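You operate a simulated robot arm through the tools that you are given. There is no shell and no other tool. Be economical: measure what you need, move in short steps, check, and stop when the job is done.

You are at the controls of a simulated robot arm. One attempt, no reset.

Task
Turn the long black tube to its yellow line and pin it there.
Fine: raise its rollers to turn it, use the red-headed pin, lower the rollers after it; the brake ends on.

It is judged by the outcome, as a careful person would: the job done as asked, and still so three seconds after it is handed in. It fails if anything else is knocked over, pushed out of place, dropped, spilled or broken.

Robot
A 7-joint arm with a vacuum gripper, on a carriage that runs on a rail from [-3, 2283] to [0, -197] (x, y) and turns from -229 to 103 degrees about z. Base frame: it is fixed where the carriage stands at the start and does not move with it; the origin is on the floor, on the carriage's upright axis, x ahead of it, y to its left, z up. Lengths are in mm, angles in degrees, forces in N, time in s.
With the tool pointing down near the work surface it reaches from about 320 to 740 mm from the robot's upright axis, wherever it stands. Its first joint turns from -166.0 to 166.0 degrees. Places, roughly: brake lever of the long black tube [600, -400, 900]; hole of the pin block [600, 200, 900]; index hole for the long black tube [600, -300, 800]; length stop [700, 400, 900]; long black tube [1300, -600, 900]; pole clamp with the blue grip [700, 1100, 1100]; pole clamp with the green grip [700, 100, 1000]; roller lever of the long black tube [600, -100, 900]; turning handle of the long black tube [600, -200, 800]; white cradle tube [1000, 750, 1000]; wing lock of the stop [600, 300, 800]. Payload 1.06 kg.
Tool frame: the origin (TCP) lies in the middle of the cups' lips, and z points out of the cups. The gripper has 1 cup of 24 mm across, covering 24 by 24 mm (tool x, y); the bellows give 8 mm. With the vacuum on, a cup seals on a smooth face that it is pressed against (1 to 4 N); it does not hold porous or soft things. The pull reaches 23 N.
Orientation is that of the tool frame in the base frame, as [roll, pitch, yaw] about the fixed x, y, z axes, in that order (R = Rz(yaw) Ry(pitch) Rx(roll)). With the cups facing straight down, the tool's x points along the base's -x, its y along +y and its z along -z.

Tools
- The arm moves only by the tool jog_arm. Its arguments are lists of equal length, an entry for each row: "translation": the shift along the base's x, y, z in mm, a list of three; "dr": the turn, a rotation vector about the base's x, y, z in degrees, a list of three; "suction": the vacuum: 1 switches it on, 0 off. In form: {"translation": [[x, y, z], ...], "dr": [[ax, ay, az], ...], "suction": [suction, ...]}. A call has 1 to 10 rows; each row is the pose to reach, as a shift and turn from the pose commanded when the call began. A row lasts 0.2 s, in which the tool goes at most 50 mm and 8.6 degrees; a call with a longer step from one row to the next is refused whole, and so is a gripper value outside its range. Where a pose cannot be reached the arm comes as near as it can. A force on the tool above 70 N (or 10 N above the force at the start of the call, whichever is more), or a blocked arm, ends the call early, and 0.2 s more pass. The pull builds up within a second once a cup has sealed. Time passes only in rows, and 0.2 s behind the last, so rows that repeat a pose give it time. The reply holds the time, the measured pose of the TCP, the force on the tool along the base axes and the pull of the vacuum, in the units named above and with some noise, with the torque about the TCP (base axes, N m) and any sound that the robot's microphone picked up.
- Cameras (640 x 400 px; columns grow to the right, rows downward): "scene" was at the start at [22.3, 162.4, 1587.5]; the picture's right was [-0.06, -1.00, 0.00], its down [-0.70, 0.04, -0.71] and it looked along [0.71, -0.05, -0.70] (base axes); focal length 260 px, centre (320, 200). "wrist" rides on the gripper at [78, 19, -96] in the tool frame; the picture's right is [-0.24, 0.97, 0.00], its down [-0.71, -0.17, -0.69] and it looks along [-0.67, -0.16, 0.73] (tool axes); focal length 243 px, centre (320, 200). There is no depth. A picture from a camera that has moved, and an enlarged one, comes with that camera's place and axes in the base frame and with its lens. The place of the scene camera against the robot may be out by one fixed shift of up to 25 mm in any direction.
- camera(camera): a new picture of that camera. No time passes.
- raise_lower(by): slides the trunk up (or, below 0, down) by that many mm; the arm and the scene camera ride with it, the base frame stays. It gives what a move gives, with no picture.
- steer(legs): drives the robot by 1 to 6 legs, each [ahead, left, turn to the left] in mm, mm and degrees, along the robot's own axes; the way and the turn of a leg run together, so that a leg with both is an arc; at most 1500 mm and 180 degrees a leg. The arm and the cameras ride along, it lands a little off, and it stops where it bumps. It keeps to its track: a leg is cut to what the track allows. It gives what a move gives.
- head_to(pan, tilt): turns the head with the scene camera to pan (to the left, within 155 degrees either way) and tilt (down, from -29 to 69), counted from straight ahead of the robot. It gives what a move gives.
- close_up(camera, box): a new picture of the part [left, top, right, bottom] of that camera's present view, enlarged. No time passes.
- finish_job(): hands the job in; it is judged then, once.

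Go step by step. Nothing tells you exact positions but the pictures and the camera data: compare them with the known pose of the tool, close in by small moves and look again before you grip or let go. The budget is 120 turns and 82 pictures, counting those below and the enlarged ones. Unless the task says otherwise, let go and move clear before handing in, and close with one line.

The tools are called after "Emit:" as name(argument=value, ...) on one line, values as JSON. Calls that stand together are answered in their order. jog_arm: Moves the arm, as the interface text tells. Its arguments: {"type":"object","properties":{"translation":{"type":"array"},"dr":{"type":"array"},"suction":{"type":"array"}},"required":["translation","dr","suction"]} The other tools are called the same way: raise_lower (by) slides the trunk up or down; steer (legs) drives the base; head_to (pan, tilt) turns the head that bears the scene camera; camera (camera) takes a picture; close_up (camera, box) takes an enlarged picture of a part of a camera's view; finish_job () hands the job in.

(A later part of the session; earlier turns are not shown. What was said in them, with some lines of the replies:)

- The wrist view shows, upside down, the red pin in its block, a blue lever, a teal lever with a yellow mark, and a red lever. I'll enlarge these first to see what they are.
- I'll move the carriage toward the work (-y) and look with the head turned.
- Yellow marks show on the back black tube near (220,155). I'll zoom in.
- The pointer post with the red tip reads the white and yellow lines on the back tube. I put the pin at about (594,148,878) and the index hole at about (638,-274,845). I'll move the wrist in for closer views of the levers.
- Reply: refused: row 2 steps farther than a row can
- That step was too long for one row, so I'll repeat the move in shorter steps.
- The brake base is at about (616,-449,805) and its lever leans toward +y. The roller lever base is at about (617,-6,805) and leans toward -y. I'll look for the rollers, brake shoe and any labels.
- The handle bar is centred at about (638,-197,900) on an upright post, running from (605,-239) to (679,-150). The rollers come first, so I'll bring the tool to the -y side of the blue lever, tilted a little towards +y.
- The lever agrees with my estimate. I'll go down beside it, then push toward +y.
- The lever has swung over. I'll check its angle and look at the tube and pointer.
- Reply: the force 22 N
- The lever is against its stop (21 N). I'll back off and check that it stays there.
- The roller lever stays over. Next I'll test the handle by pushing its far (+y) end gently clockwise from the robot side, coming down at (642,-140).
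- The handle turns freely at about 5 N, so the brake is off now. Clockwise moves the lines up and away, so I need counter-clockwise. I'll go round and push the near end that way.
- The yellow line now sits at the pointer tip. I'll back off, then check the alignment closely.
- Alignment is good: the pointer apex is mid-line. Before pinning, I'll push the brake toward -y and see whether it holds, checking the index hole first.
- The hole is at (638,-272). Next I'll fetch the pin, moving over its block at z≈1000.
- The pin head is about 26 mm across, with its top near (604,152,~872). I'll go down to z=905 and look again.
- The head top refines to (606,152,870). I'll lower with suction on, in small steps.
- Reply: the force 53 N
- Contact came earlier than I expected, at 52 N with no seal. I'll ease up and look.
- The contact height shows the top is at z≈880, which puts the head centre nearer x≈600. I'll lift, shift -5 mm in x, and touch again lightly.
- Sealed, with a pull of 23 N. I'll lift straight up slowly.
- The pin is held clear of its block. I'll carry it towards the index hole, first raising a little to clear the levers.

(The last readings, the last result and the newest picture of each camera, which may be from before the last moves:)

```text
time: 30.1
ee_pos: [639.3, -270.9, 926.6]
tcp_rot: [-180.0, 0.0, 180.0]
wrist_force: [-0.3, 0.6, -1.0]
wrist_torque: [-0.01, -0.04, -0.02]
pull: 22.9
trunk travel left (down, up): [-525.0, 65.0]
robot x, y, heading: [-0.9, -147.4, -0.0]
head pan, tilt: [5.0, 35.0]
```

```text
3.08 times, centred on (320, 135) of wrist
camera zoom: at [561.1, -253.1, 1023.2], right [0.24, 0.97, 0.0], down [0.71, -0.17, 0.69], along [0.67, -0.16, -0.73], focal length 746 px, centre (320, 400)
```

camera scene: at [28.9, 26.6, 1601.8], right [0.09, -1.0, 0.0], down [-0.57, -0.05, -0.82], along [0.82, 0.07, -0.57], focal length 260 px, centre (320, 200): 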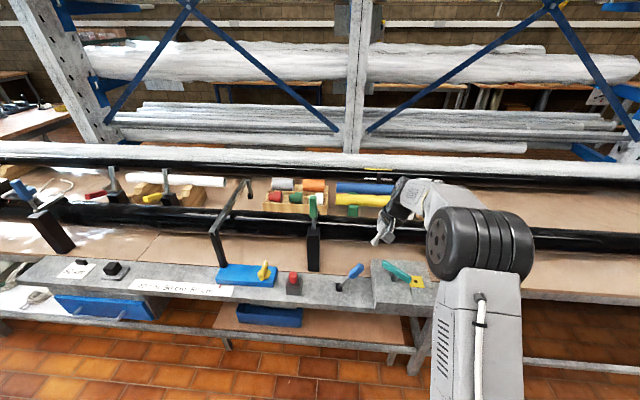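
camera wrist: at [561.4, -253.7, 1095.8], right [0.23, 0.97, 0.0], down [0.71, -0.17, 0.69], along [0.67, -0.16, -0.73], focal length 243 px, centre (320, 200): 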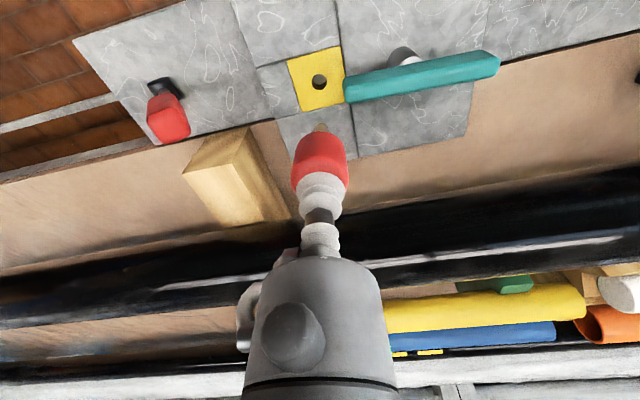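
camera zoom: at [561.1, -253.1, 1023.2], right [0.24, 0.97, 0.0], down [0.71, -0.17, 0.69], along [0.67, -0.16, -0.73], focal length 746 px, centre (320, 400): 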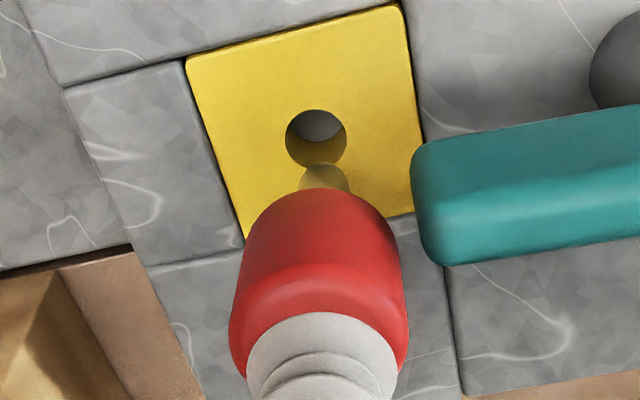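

The hole is slightly toward the robot and -y from the pin axis. I'll correct by about a millimetre and lower slowly.

Emit:
jog_arm(translation=[[-1.2, -0.5, -6], [-1.2, -0.5, -12], [-1.2, -0.5, -16], [-1.2, -0.5, -20], [-1.2, -0.5, -23]], dr=[[0, 0, 0], [0, 0, 0], [0, 0, 0], [0, 0, 0], [0, 0, 0]], suction=[1, 1, 1, 1, 1])

Emit:
close_up(camera="wrist", box=[240, 70, 400, 200])

```text
time: 31.3
ee_pos: [637.3, -272.8, 904.4]
tcp_rot: [180.0, 0.0, -179.9]
wrist_force: [-1.7, 0.6, 0.8]
wrist_torque: [0.03, 0.07, 0.04]
pull: 23.0
trunk travel left (down, up): [-525.0, 65.0]
robot x, y, heading: [-0.2, -150.4, -0.2]
head pan, tilt: [5.0, 35.0]
```

```text
3.08 times, centred on (320, 135) of wrist
camera zoom: at [558.7, -254.0, 1000.8], right [0.24, 0.97, 0.0], down [0.71, -0.17, 0.68], along [0.67, -0.16, -0.73], focal length 746 px, centre (320, 400)
```

zoom: 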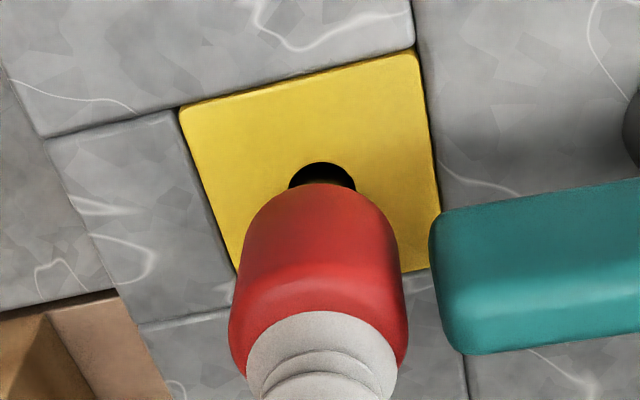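

The tip appears to be at the hole with almost no force. I'll keep lowering.

Emit:
jog_arm(translation=[[0, 0, -4], [0, 0, -8], [0, 0, -12], [0, 0, -15], [0, 0, -18]], dr=[[0, 0, 0], [0, 0, 0], [0, 0, 0], [0, 0, 0], [0, 0, 0]], suction=[1, 1, 1, 1, 1])

Emit:
close_up(camera="wrist", box=[240, 70, 400, 200])

```text
time: 32.5
ee_pos: [637.0, -272.1, 886.5]
tcp_rot: [-179.9, 0.1, 180.0]
wrist_force: [-1.2, 0.3, -0.6]
wrist_torque: [-0.01, 0.02, -0.05]
pull: 22.6
trunk travel left (down, up): [-525.0, 65.0]
robot x, y, heading: [0.3, -148.4, -0.1]
head pan, tilt: [5.0, 35.0]
```

```text
3.08 times, centred on (320, 135) of wrist
camera zoom: at [558.9, -254.0, 982.8], right [0.23, 0.97, 0.0], down [0.71, -0.17, 0.69], along [0.67, -0.16, -0.73], focal length 746 px, centre (320, 400)
```

zoom: 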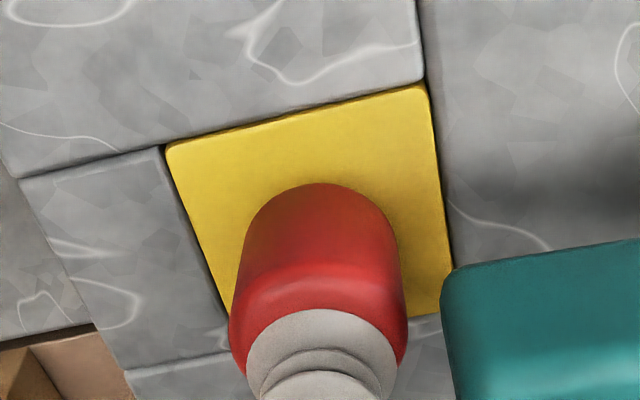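

It's going in freely. I'll continue until it seats.

Emit:
jog_arm(translation=[[0, 0, -3], [0, 0, -6], [0, 0, -8], [0, 0, -10]], dr=[[0, 0, 0], [0, 0, 0], [0, 0, 0], [0, 0, 0]], suction=[1, 1, 1, 1])

Emit:
close_up(camera="wrist", box=[240, 70, 400, 200])

```text
time: 33.5
ee_pos: [636.3, -272.5, 878.5]
tcp_rot: [-179.9, 0.3, -180.0]
wrist_force: [6.0, 0.6, 20.8]
wrist_torque: [0.03, 0.16, -0.05]
pull: 22.9
trunk travel left (down, up): [-525.0, 65.0]
robot x, y, heading: [-0.8, -149.4, 0.2]
head pan, tilt: [5.0, 35.0]
```

```text
3.08 times, centred on (320, 135) of wrist
camera zoom: at [558.5, -254.0, 974.4], right [0.23, 0.97, 0.0], down [0.7, -0.17, 0.69], along [0.67, -0.16, -0.73], focal length 746 px, centre (320, 400)
```

zoom: 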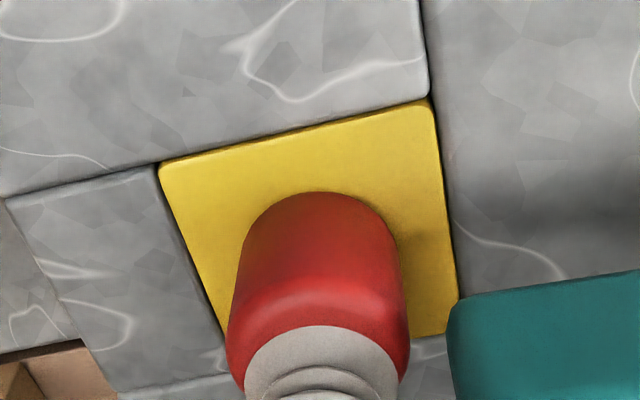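

The pin is seated with its head down on the plate. I'll ease off, release and rise.

Emit:
jog_arm(translation=[[0, 0, 3], [0, 0, 3], [0, 0, 3], [0, 0, 3], [0, 0, 8], [0, 0, 25], [0, 0, 60], [0, 0, 100]], dr=[[0, 0, 0], [0, 0, 0], [0, 0, 0], [0, 0, 0], [0, 0, 0], [0, 0, 0], [0, 0, 0], [0, 0, 0]], suction=[0, 0, 0, 0, 0, 0, 0, 0])

Emit:
camera(camera="wrist")

Emit:
close_up(camera="scene", box=[362, 162, 394, 182])

```text
time: 35.3
ee_pos: [636.1, -272.3, 975.7]
tcp_rot: [-179.9, -0.1, 180.0]
wrist_force: [-0.5, -0.9, 0.2]
wrist_torque: [0.04, -0.02, -0.01]
pull: 0.0
trunk travel left (down, up): [-525.0, 65.0]
robot x, y, heading: [-1.4, -147.7, 0.0]
head pan, tilt: [5.0, 35.0]
```

```text
37 pictures are left
camera wrist: at [558.2, -254.0, 1072.6], right [0.23, 0.97, 0.0], down [0.71, -0.17, 0.68], along [0.67, -0.16, -0.73], focal length 243 px, centre (320, 200)
```

wrist: 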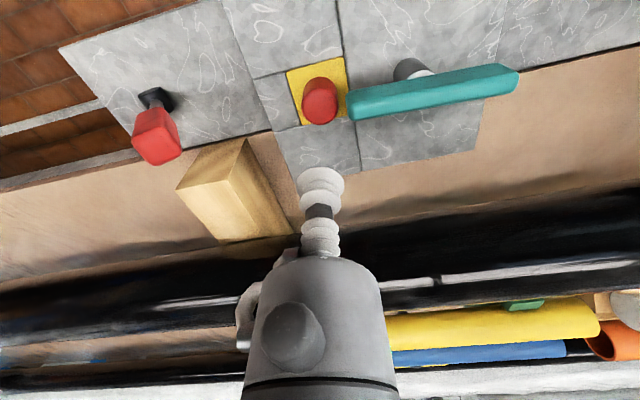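

```text
16.00 times, centred on (378, 172) of scene
camera zoom: at [28.7, 26.5, 1601.8], right [0.09, -1.0, 0.0], down [-0.57, -0.05, -0.82], along [0.82, 0.07, -0.57], focal length 4158 px, centre (-608, 648)
```

zoom: 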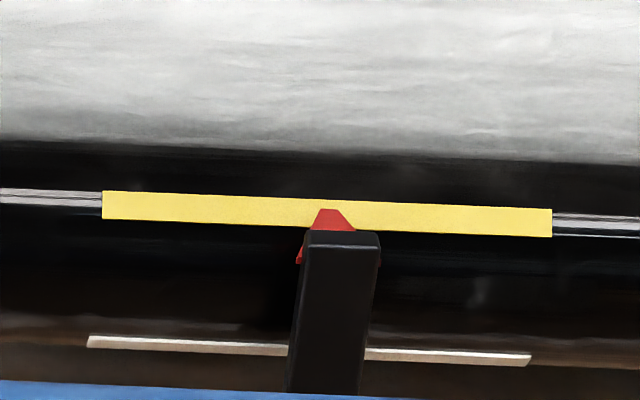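

The pin is in and the line is still on the pointer. Next I'll lower the rollers by going to the +y side of the blue lever, tilted toward -y.

Emit:
jog_arm(translation=[[-5, 20, 40], [-10, 60, 60], [-15, 105, 60], [-22, 150, 60], [-22, 195, 60], [-22, 240, 60], [-22, 280, 60], [-22, 320, 60], [-22, 350, 60], [-22, 366, 60]], dr=[[0, 0, 0], [0, 0, 0], [0, 0, 0], [0, 0, 0], [0, 0, 0], [0, 0, 0], [0, 0, 0], [-7, 0, 0], [-14, 0, 0], [-20, 0, 0]], suction=[0, 0, 0, 0, 0, 0, 0, 0, 0, 0])

Emit:
camera(camera="wrist")

```text
time: 37.5
ee_pos: [613.5, 95.0, 1036.4]
tcp_rot: [-159.9, 0.0, 180.0]
wrist_force: [0.3, -0.7, -0.1]
wrist_torque: [0.04, -0.01, 0.0]
pull: 0.0
trunk travel left (down, up): [-525.0, 65.0]
robot x, y, heading: [-1.5, -147.5, 0.1]
head pan, tilt: [5.0, 35.0]
```

```text
35 pictures are left
camera wrist: at [536.1, 144.5, 1119.9], right [0.24, 0.91, -0.33], down [0.71, 0.07, 0.7], along [0.67, -0.4, -0.63], focal length 243 px, centre (320, 200)
```

wrist: 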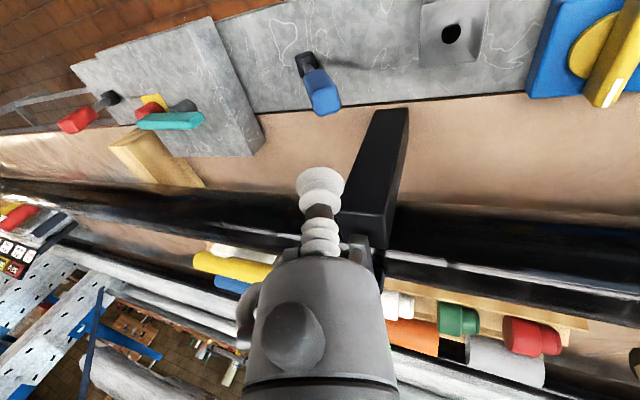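

Emit:
jog_arm(translation=[[0, 2, -45], [0, 2, -90], [0, 2, -120], [0, 2, -143], [0, -13, -143], [0, -28, -143], [0, -43, -143], [0, -58, -143], [0, -73, -143], [0, -88, -143]], dr=[[0, 0, 0], [0, 0, 0], [0, 0, 0], [0, 0, 0], [0, 0, 0], [0, 0, 0], [0, 0, 0], [0, 0, 0], [0, 0, 0], [0, 0, 0]], suction=[0, 0, 0, 0, 0, 0, 0, 0, 0, 0])

Emit:
jog_arm(translation=[[0, -12, 0], [0, -24, 0], [0, -36, 0], [0, -44, 0]], dr=[[0, 0, 0], [0, 0, 0], [0, 0, 0], [0, 0, 0]], suction=[0, 0, 0, 0])

Emit:
camera(camera="wrist")

```text
time: 39.7
ee_pos: [613.9, 3.7, 891.8]
tcp_rot: [-160.1, 0.0, 180.0]
wrist_force: [0.5, 0.0, -0.2]
wrist_torque: [0.04, 0.0, -0.02]
pull: 0.0
trunk travel left (down, up): [-525.0, 65.0]
robot x, y, heading: [-0.1, -151.1, 0.1]
head pan, tilt: [5.0, 35.0]
```

```text
time: 40.7
ee_pos: [614.4, -36.4, 893.1]
tcp_rot: [-160.1, -0.1, -180.0]
wrist_force: [1.9, 6.0, 2.1]
wrist_torque: [-0.04, 0.02, 0.03]
pull: 0.0
trunk travel left (down, up): [-525.0, 65.0]
robot x, y, heading: [1.5, -149.0, 0.0]
head pan, tilt: [5.0, 35.0]
```

```text
34 pictures are left
camera wrist: at [536.0, 12.7, 977.5], right [0.23, 0.91, -0.33], down [0.71, 0.07, 0.7], along [0.67, -0.4, -0.63], focal length 243 px, centre (320, 200)
```

wrist: 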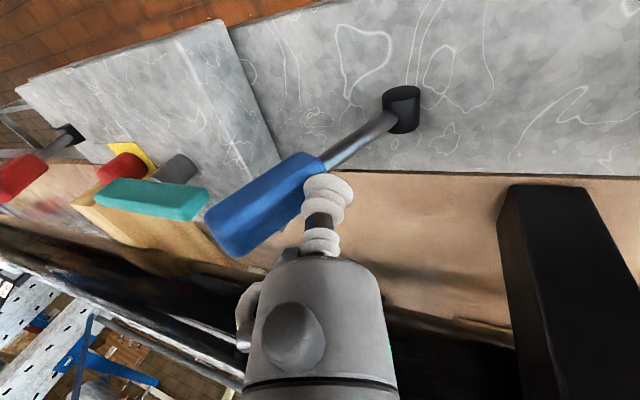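

It's over to the -y side with light contact. I'll push a few more millimetres to make sure of the stop, then back off and rise.

Emit:
jog_arm(translation=[[0, -3, 0], [0, -6, 0]], dr=[[0, 0, 0], [0, 0, 0]], suction=[0, 0])

Emit:
jog_arm(translation=[[0, 30, 5], [0, 55, 20], [0, 55, 65], [0, 55, 110], [0, 55, 145]], dr=[[0, 0, 0], [0, 0, 0], [0, 0, 0], [0, 0, 0], [0, 0, 0]], suction=[0, 0, 0, 0, 0])

Emit:
camera(camera="wrist")

Emit:
close_up(camera="scene", box=[362, 162, 394, 182])

```text
time: 41.3
ee_pos: [614.9, -40.0, 893.0]
tcp_rot: [-160.2, 0.1, -179.7]
wrist_force: [-0.5, 23.3, 2.8]
wrist_torque: [-0.22, -0.05, 0.02]
pull: 0.1
trunk travel left (down, up): [-525.0, 65.0]
robot x, y, heading: [-0.2, -148.7, -0.1]
head pan, tilt: [5.0, 35.0]
```

```text
time: 42.5
ee_pos: [614.3, 11.4, 1037.7]
tcp_rot: [-160.0, 0.0, -179.9]
wrist_force: [-0.1, -0.1, 0.3]
wrist_torque: [-0.02, 0.01, 0.0]
pull: 0.1
trunk travel left (down, up): [-525.0, 65.0]
robot x, y, heading: [5.7, -145.9, -0.2]
head pan, tilt: [5.0, 35.0]
```

```text
33 pictures are left
camera wrist: at [536.9, 61.3, 1122.0], right [0.23, 0.91, -0.33], down [0.71, 0.07, 0.7], along [0.67, -0.4, -0.63], focal length 243 px, centre (320, 200)
```

wrist: 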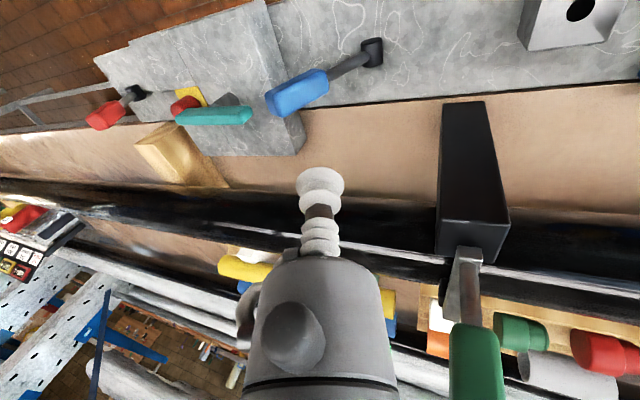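

```text
16.00 times, centred on (378, 172) of scene
camera zoom: at [28.7, 26.5, 1601.8], right [0.09, -1.0, 0.0], down [-0.57, -0.05, -0.82], along [0.82, 0.07, -0.57], focal length 4158 px, centre (-608, 648)
```

zoom: 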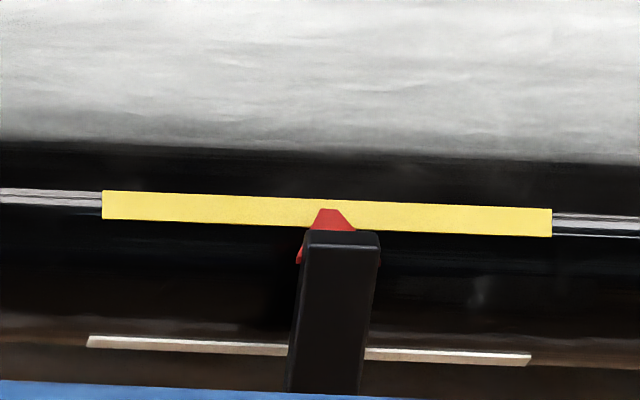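

The rollers are down and the line is unchanged. Now the brake: I'll shift the carriage to -y for reach and come to the +y side of the red lever.

Emit:
steer(legs=[[0, -45, 0]])

Emit:
jog_arm(translation=[[0, -40, 0], [0, -80, 0], [0, -120, 0], [0, -160, 0], [0, -200, 0], [0, -240, 0], [0, -280, 0], [0, -310, 0]], dr=[[0, 0, 0], [0, 0, 0], [0, 0, 0], [0, 0, 0], [0, 0, 0], [0, 0, 0], [0, 0, 0], [0, 0, 0]], suction=[0, 0, 0, 0, 0, 0, 0, 0])

Emit:
camera(camera="wrist")

```text
time: 43.4
ee_pos: [615.0, -33.7, 1038.5]
tcp_rot: [-159.9, 0.0, 180.0]
wrist_force: [-0.4, -0.7, 0.4]
wrist_torque: [0.01, -0.03, -0.05]
pull: 0.1
trunk travel left (down, up): [-525.0, 65.0]
robot x, y, heading: [-0.8, -199.2, -0.3]
head pan, tilt: [5.0, 35.0]
```

```text
time: 45.2
ee_pos: [615.1, -342.8, 1037.2]
tcp_rot: [-160.0, 0.0, -180.0]
wrist_force: [-0.6, 0.3, 0.1]
wrist_torque: [0.01, -0.01, 0.0]
pull: 0.1
trunk travel left (down, up): [-525.0, 65.0]
robot x, y, heading: [1.5, -192.9, 0.1]
head pan, tilt: [5.0, 35.0]
```

```text
31 pictures are left
camera wrist: at [537.7, -293.5, 1120.8], right [0.23, 0.91, -0.33], down [0.71, 0.07, 0.7], along [0.67, -0.4, -0.63], focal length 243 px, centre (320, 200)
```

wrist: 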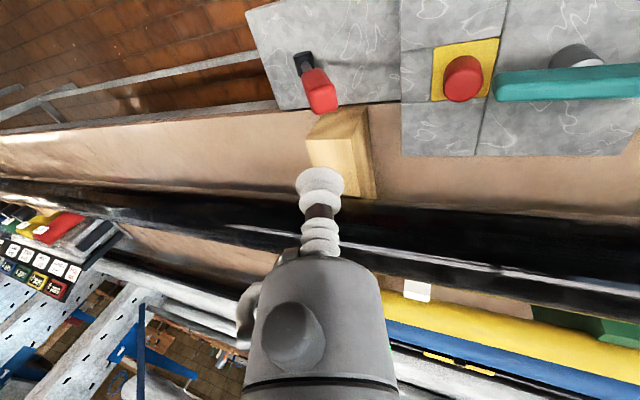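

Emit:
jog_arm(translation=[[0, -3, -45], [0, -3, -90], [0, -3, -120], [0, -3, -144], [0, -18, -144], [0, -33, -144], [0, -48, -144], [0, -63, -144], [0, -78, -144], [0, -93, -144]], dr=[[0, 0, 0], [0, 0, 0], [0, 0, 0], [0, 0, 0], [0, 0, 0], [0, 0, 0], [0, 0, 0], [0, 0, 0], [0, 0, 0], [0, 0, 0]], suction=[0, 0, 0, 0, 0, 0, 0, 0, 0, 0])

Emit:
jog_arm(translation=[[0, -12, 0], [0, -24, 0], [0, -36, 0], [0, -44, 0]], dr=[[0, 0, 0], [0, 0, 0], [0, 0, 0], [0, 0, 0]], suction=[0, 0, 0, 0])

Emit:
camera(camera="wrist")

```text
time: 47.4
ee_pos: [614.3, -437.0, 893.1]
tcp_rot: [-160.0, 0.0, -179.9]
wrist_force: [-0.2, 0.4, 0.4]
wrist_torque: [-0.06, 0.0, -0.02]
pull: 0.0
trunk travel left (down, up): [-525.0, 65.0]
robot x, y, heading: [0.9, -195.8, 0.0]
head pan, tilt: [5.0, 35.0]
```

```text
time: 48.4
ee_pos: [615.4, -477.7, 894.2]
tcp_rot: [-160.1, 0.0, -179.9]
wrist_force: [-1.2, 8.6, 0.9]
wrist_torque: [-0.09, -0.05, -0.06]
pull: 0.2
trunk travel left (down, up): [-525.0, 65.0]
robot x, y, heading: [0.4, -189.7, 0.1]
head pan, tilt: [5.0, 35.0]
```

```text
30 pictures are left
camera wrist: at [537.6, -428.1, 978.2], right [0.23, 0.91, -0.33], down [0.71, 0.07, 0.7], along [0.67, -0.4, -0.63], focal length 243 px, centre (320, 200)
```

wrist: 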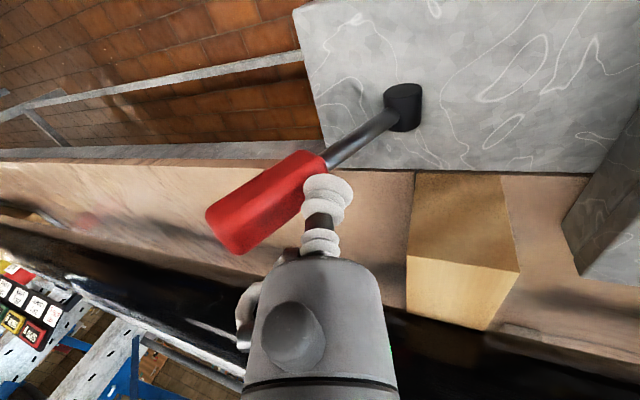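

Emit:
jog_arm(translation=[[0, -3, 0], [0, -5, 0]], dr=[[0, 0, 0], [0, 0, 0]], suction=[0, 0])

Emit:
jog_arm(translation=[[0, 30, 5], [0, 55, 20], [0, 55, 65], [0, 55, 110], [0, 55, 150], [-45, 70, 160], [-85, 90, 170], [-125, 110, 170], [-160, 140, 170], [-190, 170, 170]], dr=[[0, 0, 0], [0, 0, 0], [0, 0, 0], [0, 0, 0], [0, 0, 0], [0, 0, 0], [0, 0, 0], [7, 0, 0], [14, 0, 0], [20, 0, 0]], suction=[0, 0, 0, 0, 0, 0, 0, 0, 0, 0])

Emit:
camera(camera="wrist")

Emit:
camera(camera="scene")

Emit:
close_up(camera="scene", box=[362, 162, 394, 182])

```text
time: 49.0
ee_pos: [616.1, -481.3, 893.6]
tcp_rot: [-160.2, -0.1, -179.8]
wrist_force: [0.0, 23.8, 2.5]
wrist_torque: [-0.26, -0.01, 0.0]
pull: 0.2
trunk travel left (down, up): [-525.0, 65.0]
robot x, y, heading: [4.4, -191.2, 0.1]
head pan, tilt: [5.0, 35.0]
```

```text
time: 51.2
ee_pos: [423.3, -316.1, 1062.7]
tcp_rot: [179.8, 0.0, -180.0]
wrist_force: [0.9, 0.1, 0.4]
wrist_torque: [0.03, -0.02, 0.01]
pull: 0.1
trunk travel left (down, up): [-525.0, 65.0]
robot x, y, heading: [0.0, -193.4, 0.2]
head pan, tilt: [5.0, 35.0]
```

```text
29 pictures are left
camera wrist: at [345.8, -297.4, 1159.2], right [0.23, 0.97, 0.0], down [0.71, -0.17, 0.69], along [0.67, -0.16, -0.73], focal length 243 px, centre (320, 200)
```

wrist: 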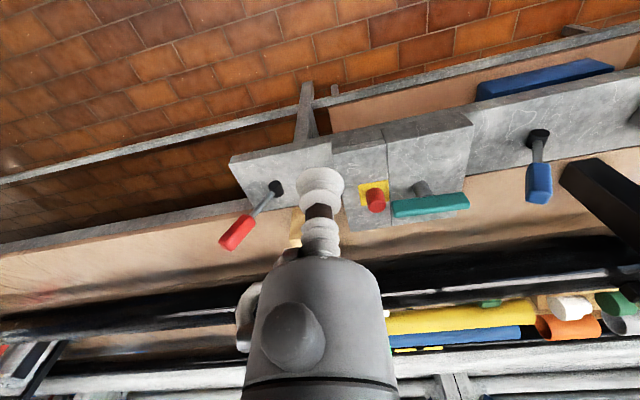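

```text
28 pictures are left
camera scene: at [28.6, -18.3, 1601.8], right [0.09, -1.0, 0.0], down [-0.57, -0.05, -0.82], along [0.82, 0.07, -0.57], focal length 260 px, centre (320, 200)
```

scene: 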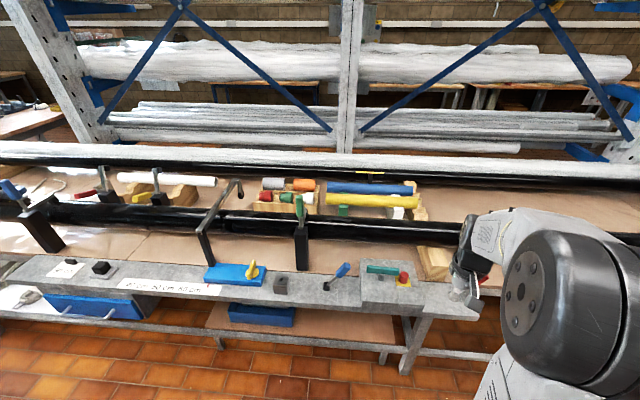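

```text
16.00 times, centred on (378, 172) of scene
camera zoom: at [28.6, -18.3, 1601.8], right [0.09, -1.0, 0.0], down [-0.57, -0.05, -0.82], along [0.82, 0.07, -0.57], focal length 4158 px, centre (-608, 648)
```

zoom: 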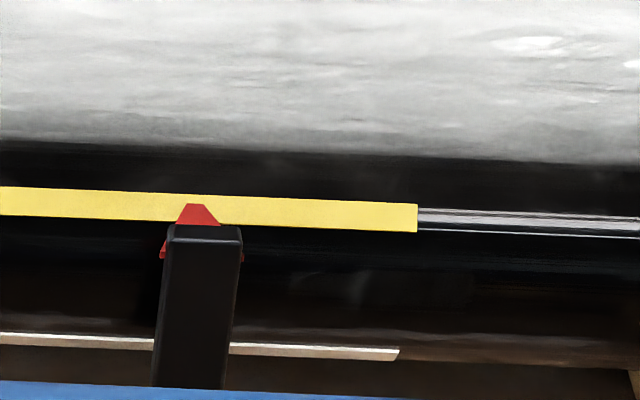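

The yellow line is on the pointer, the pin is seated, the rollers are down and the brake lever is over to the other side. The arm is clear, so I'm handing in.

Emit:
finish_job()

```text
The job is handed in.
```

I turned the long black tube to its yellow line, pinned it with the red-headed pin, lowered the rollers and set the brake. I took the brake as on because the handle turned freely with its lever on the other side; I couldn't test its hold once the tube was pinned.
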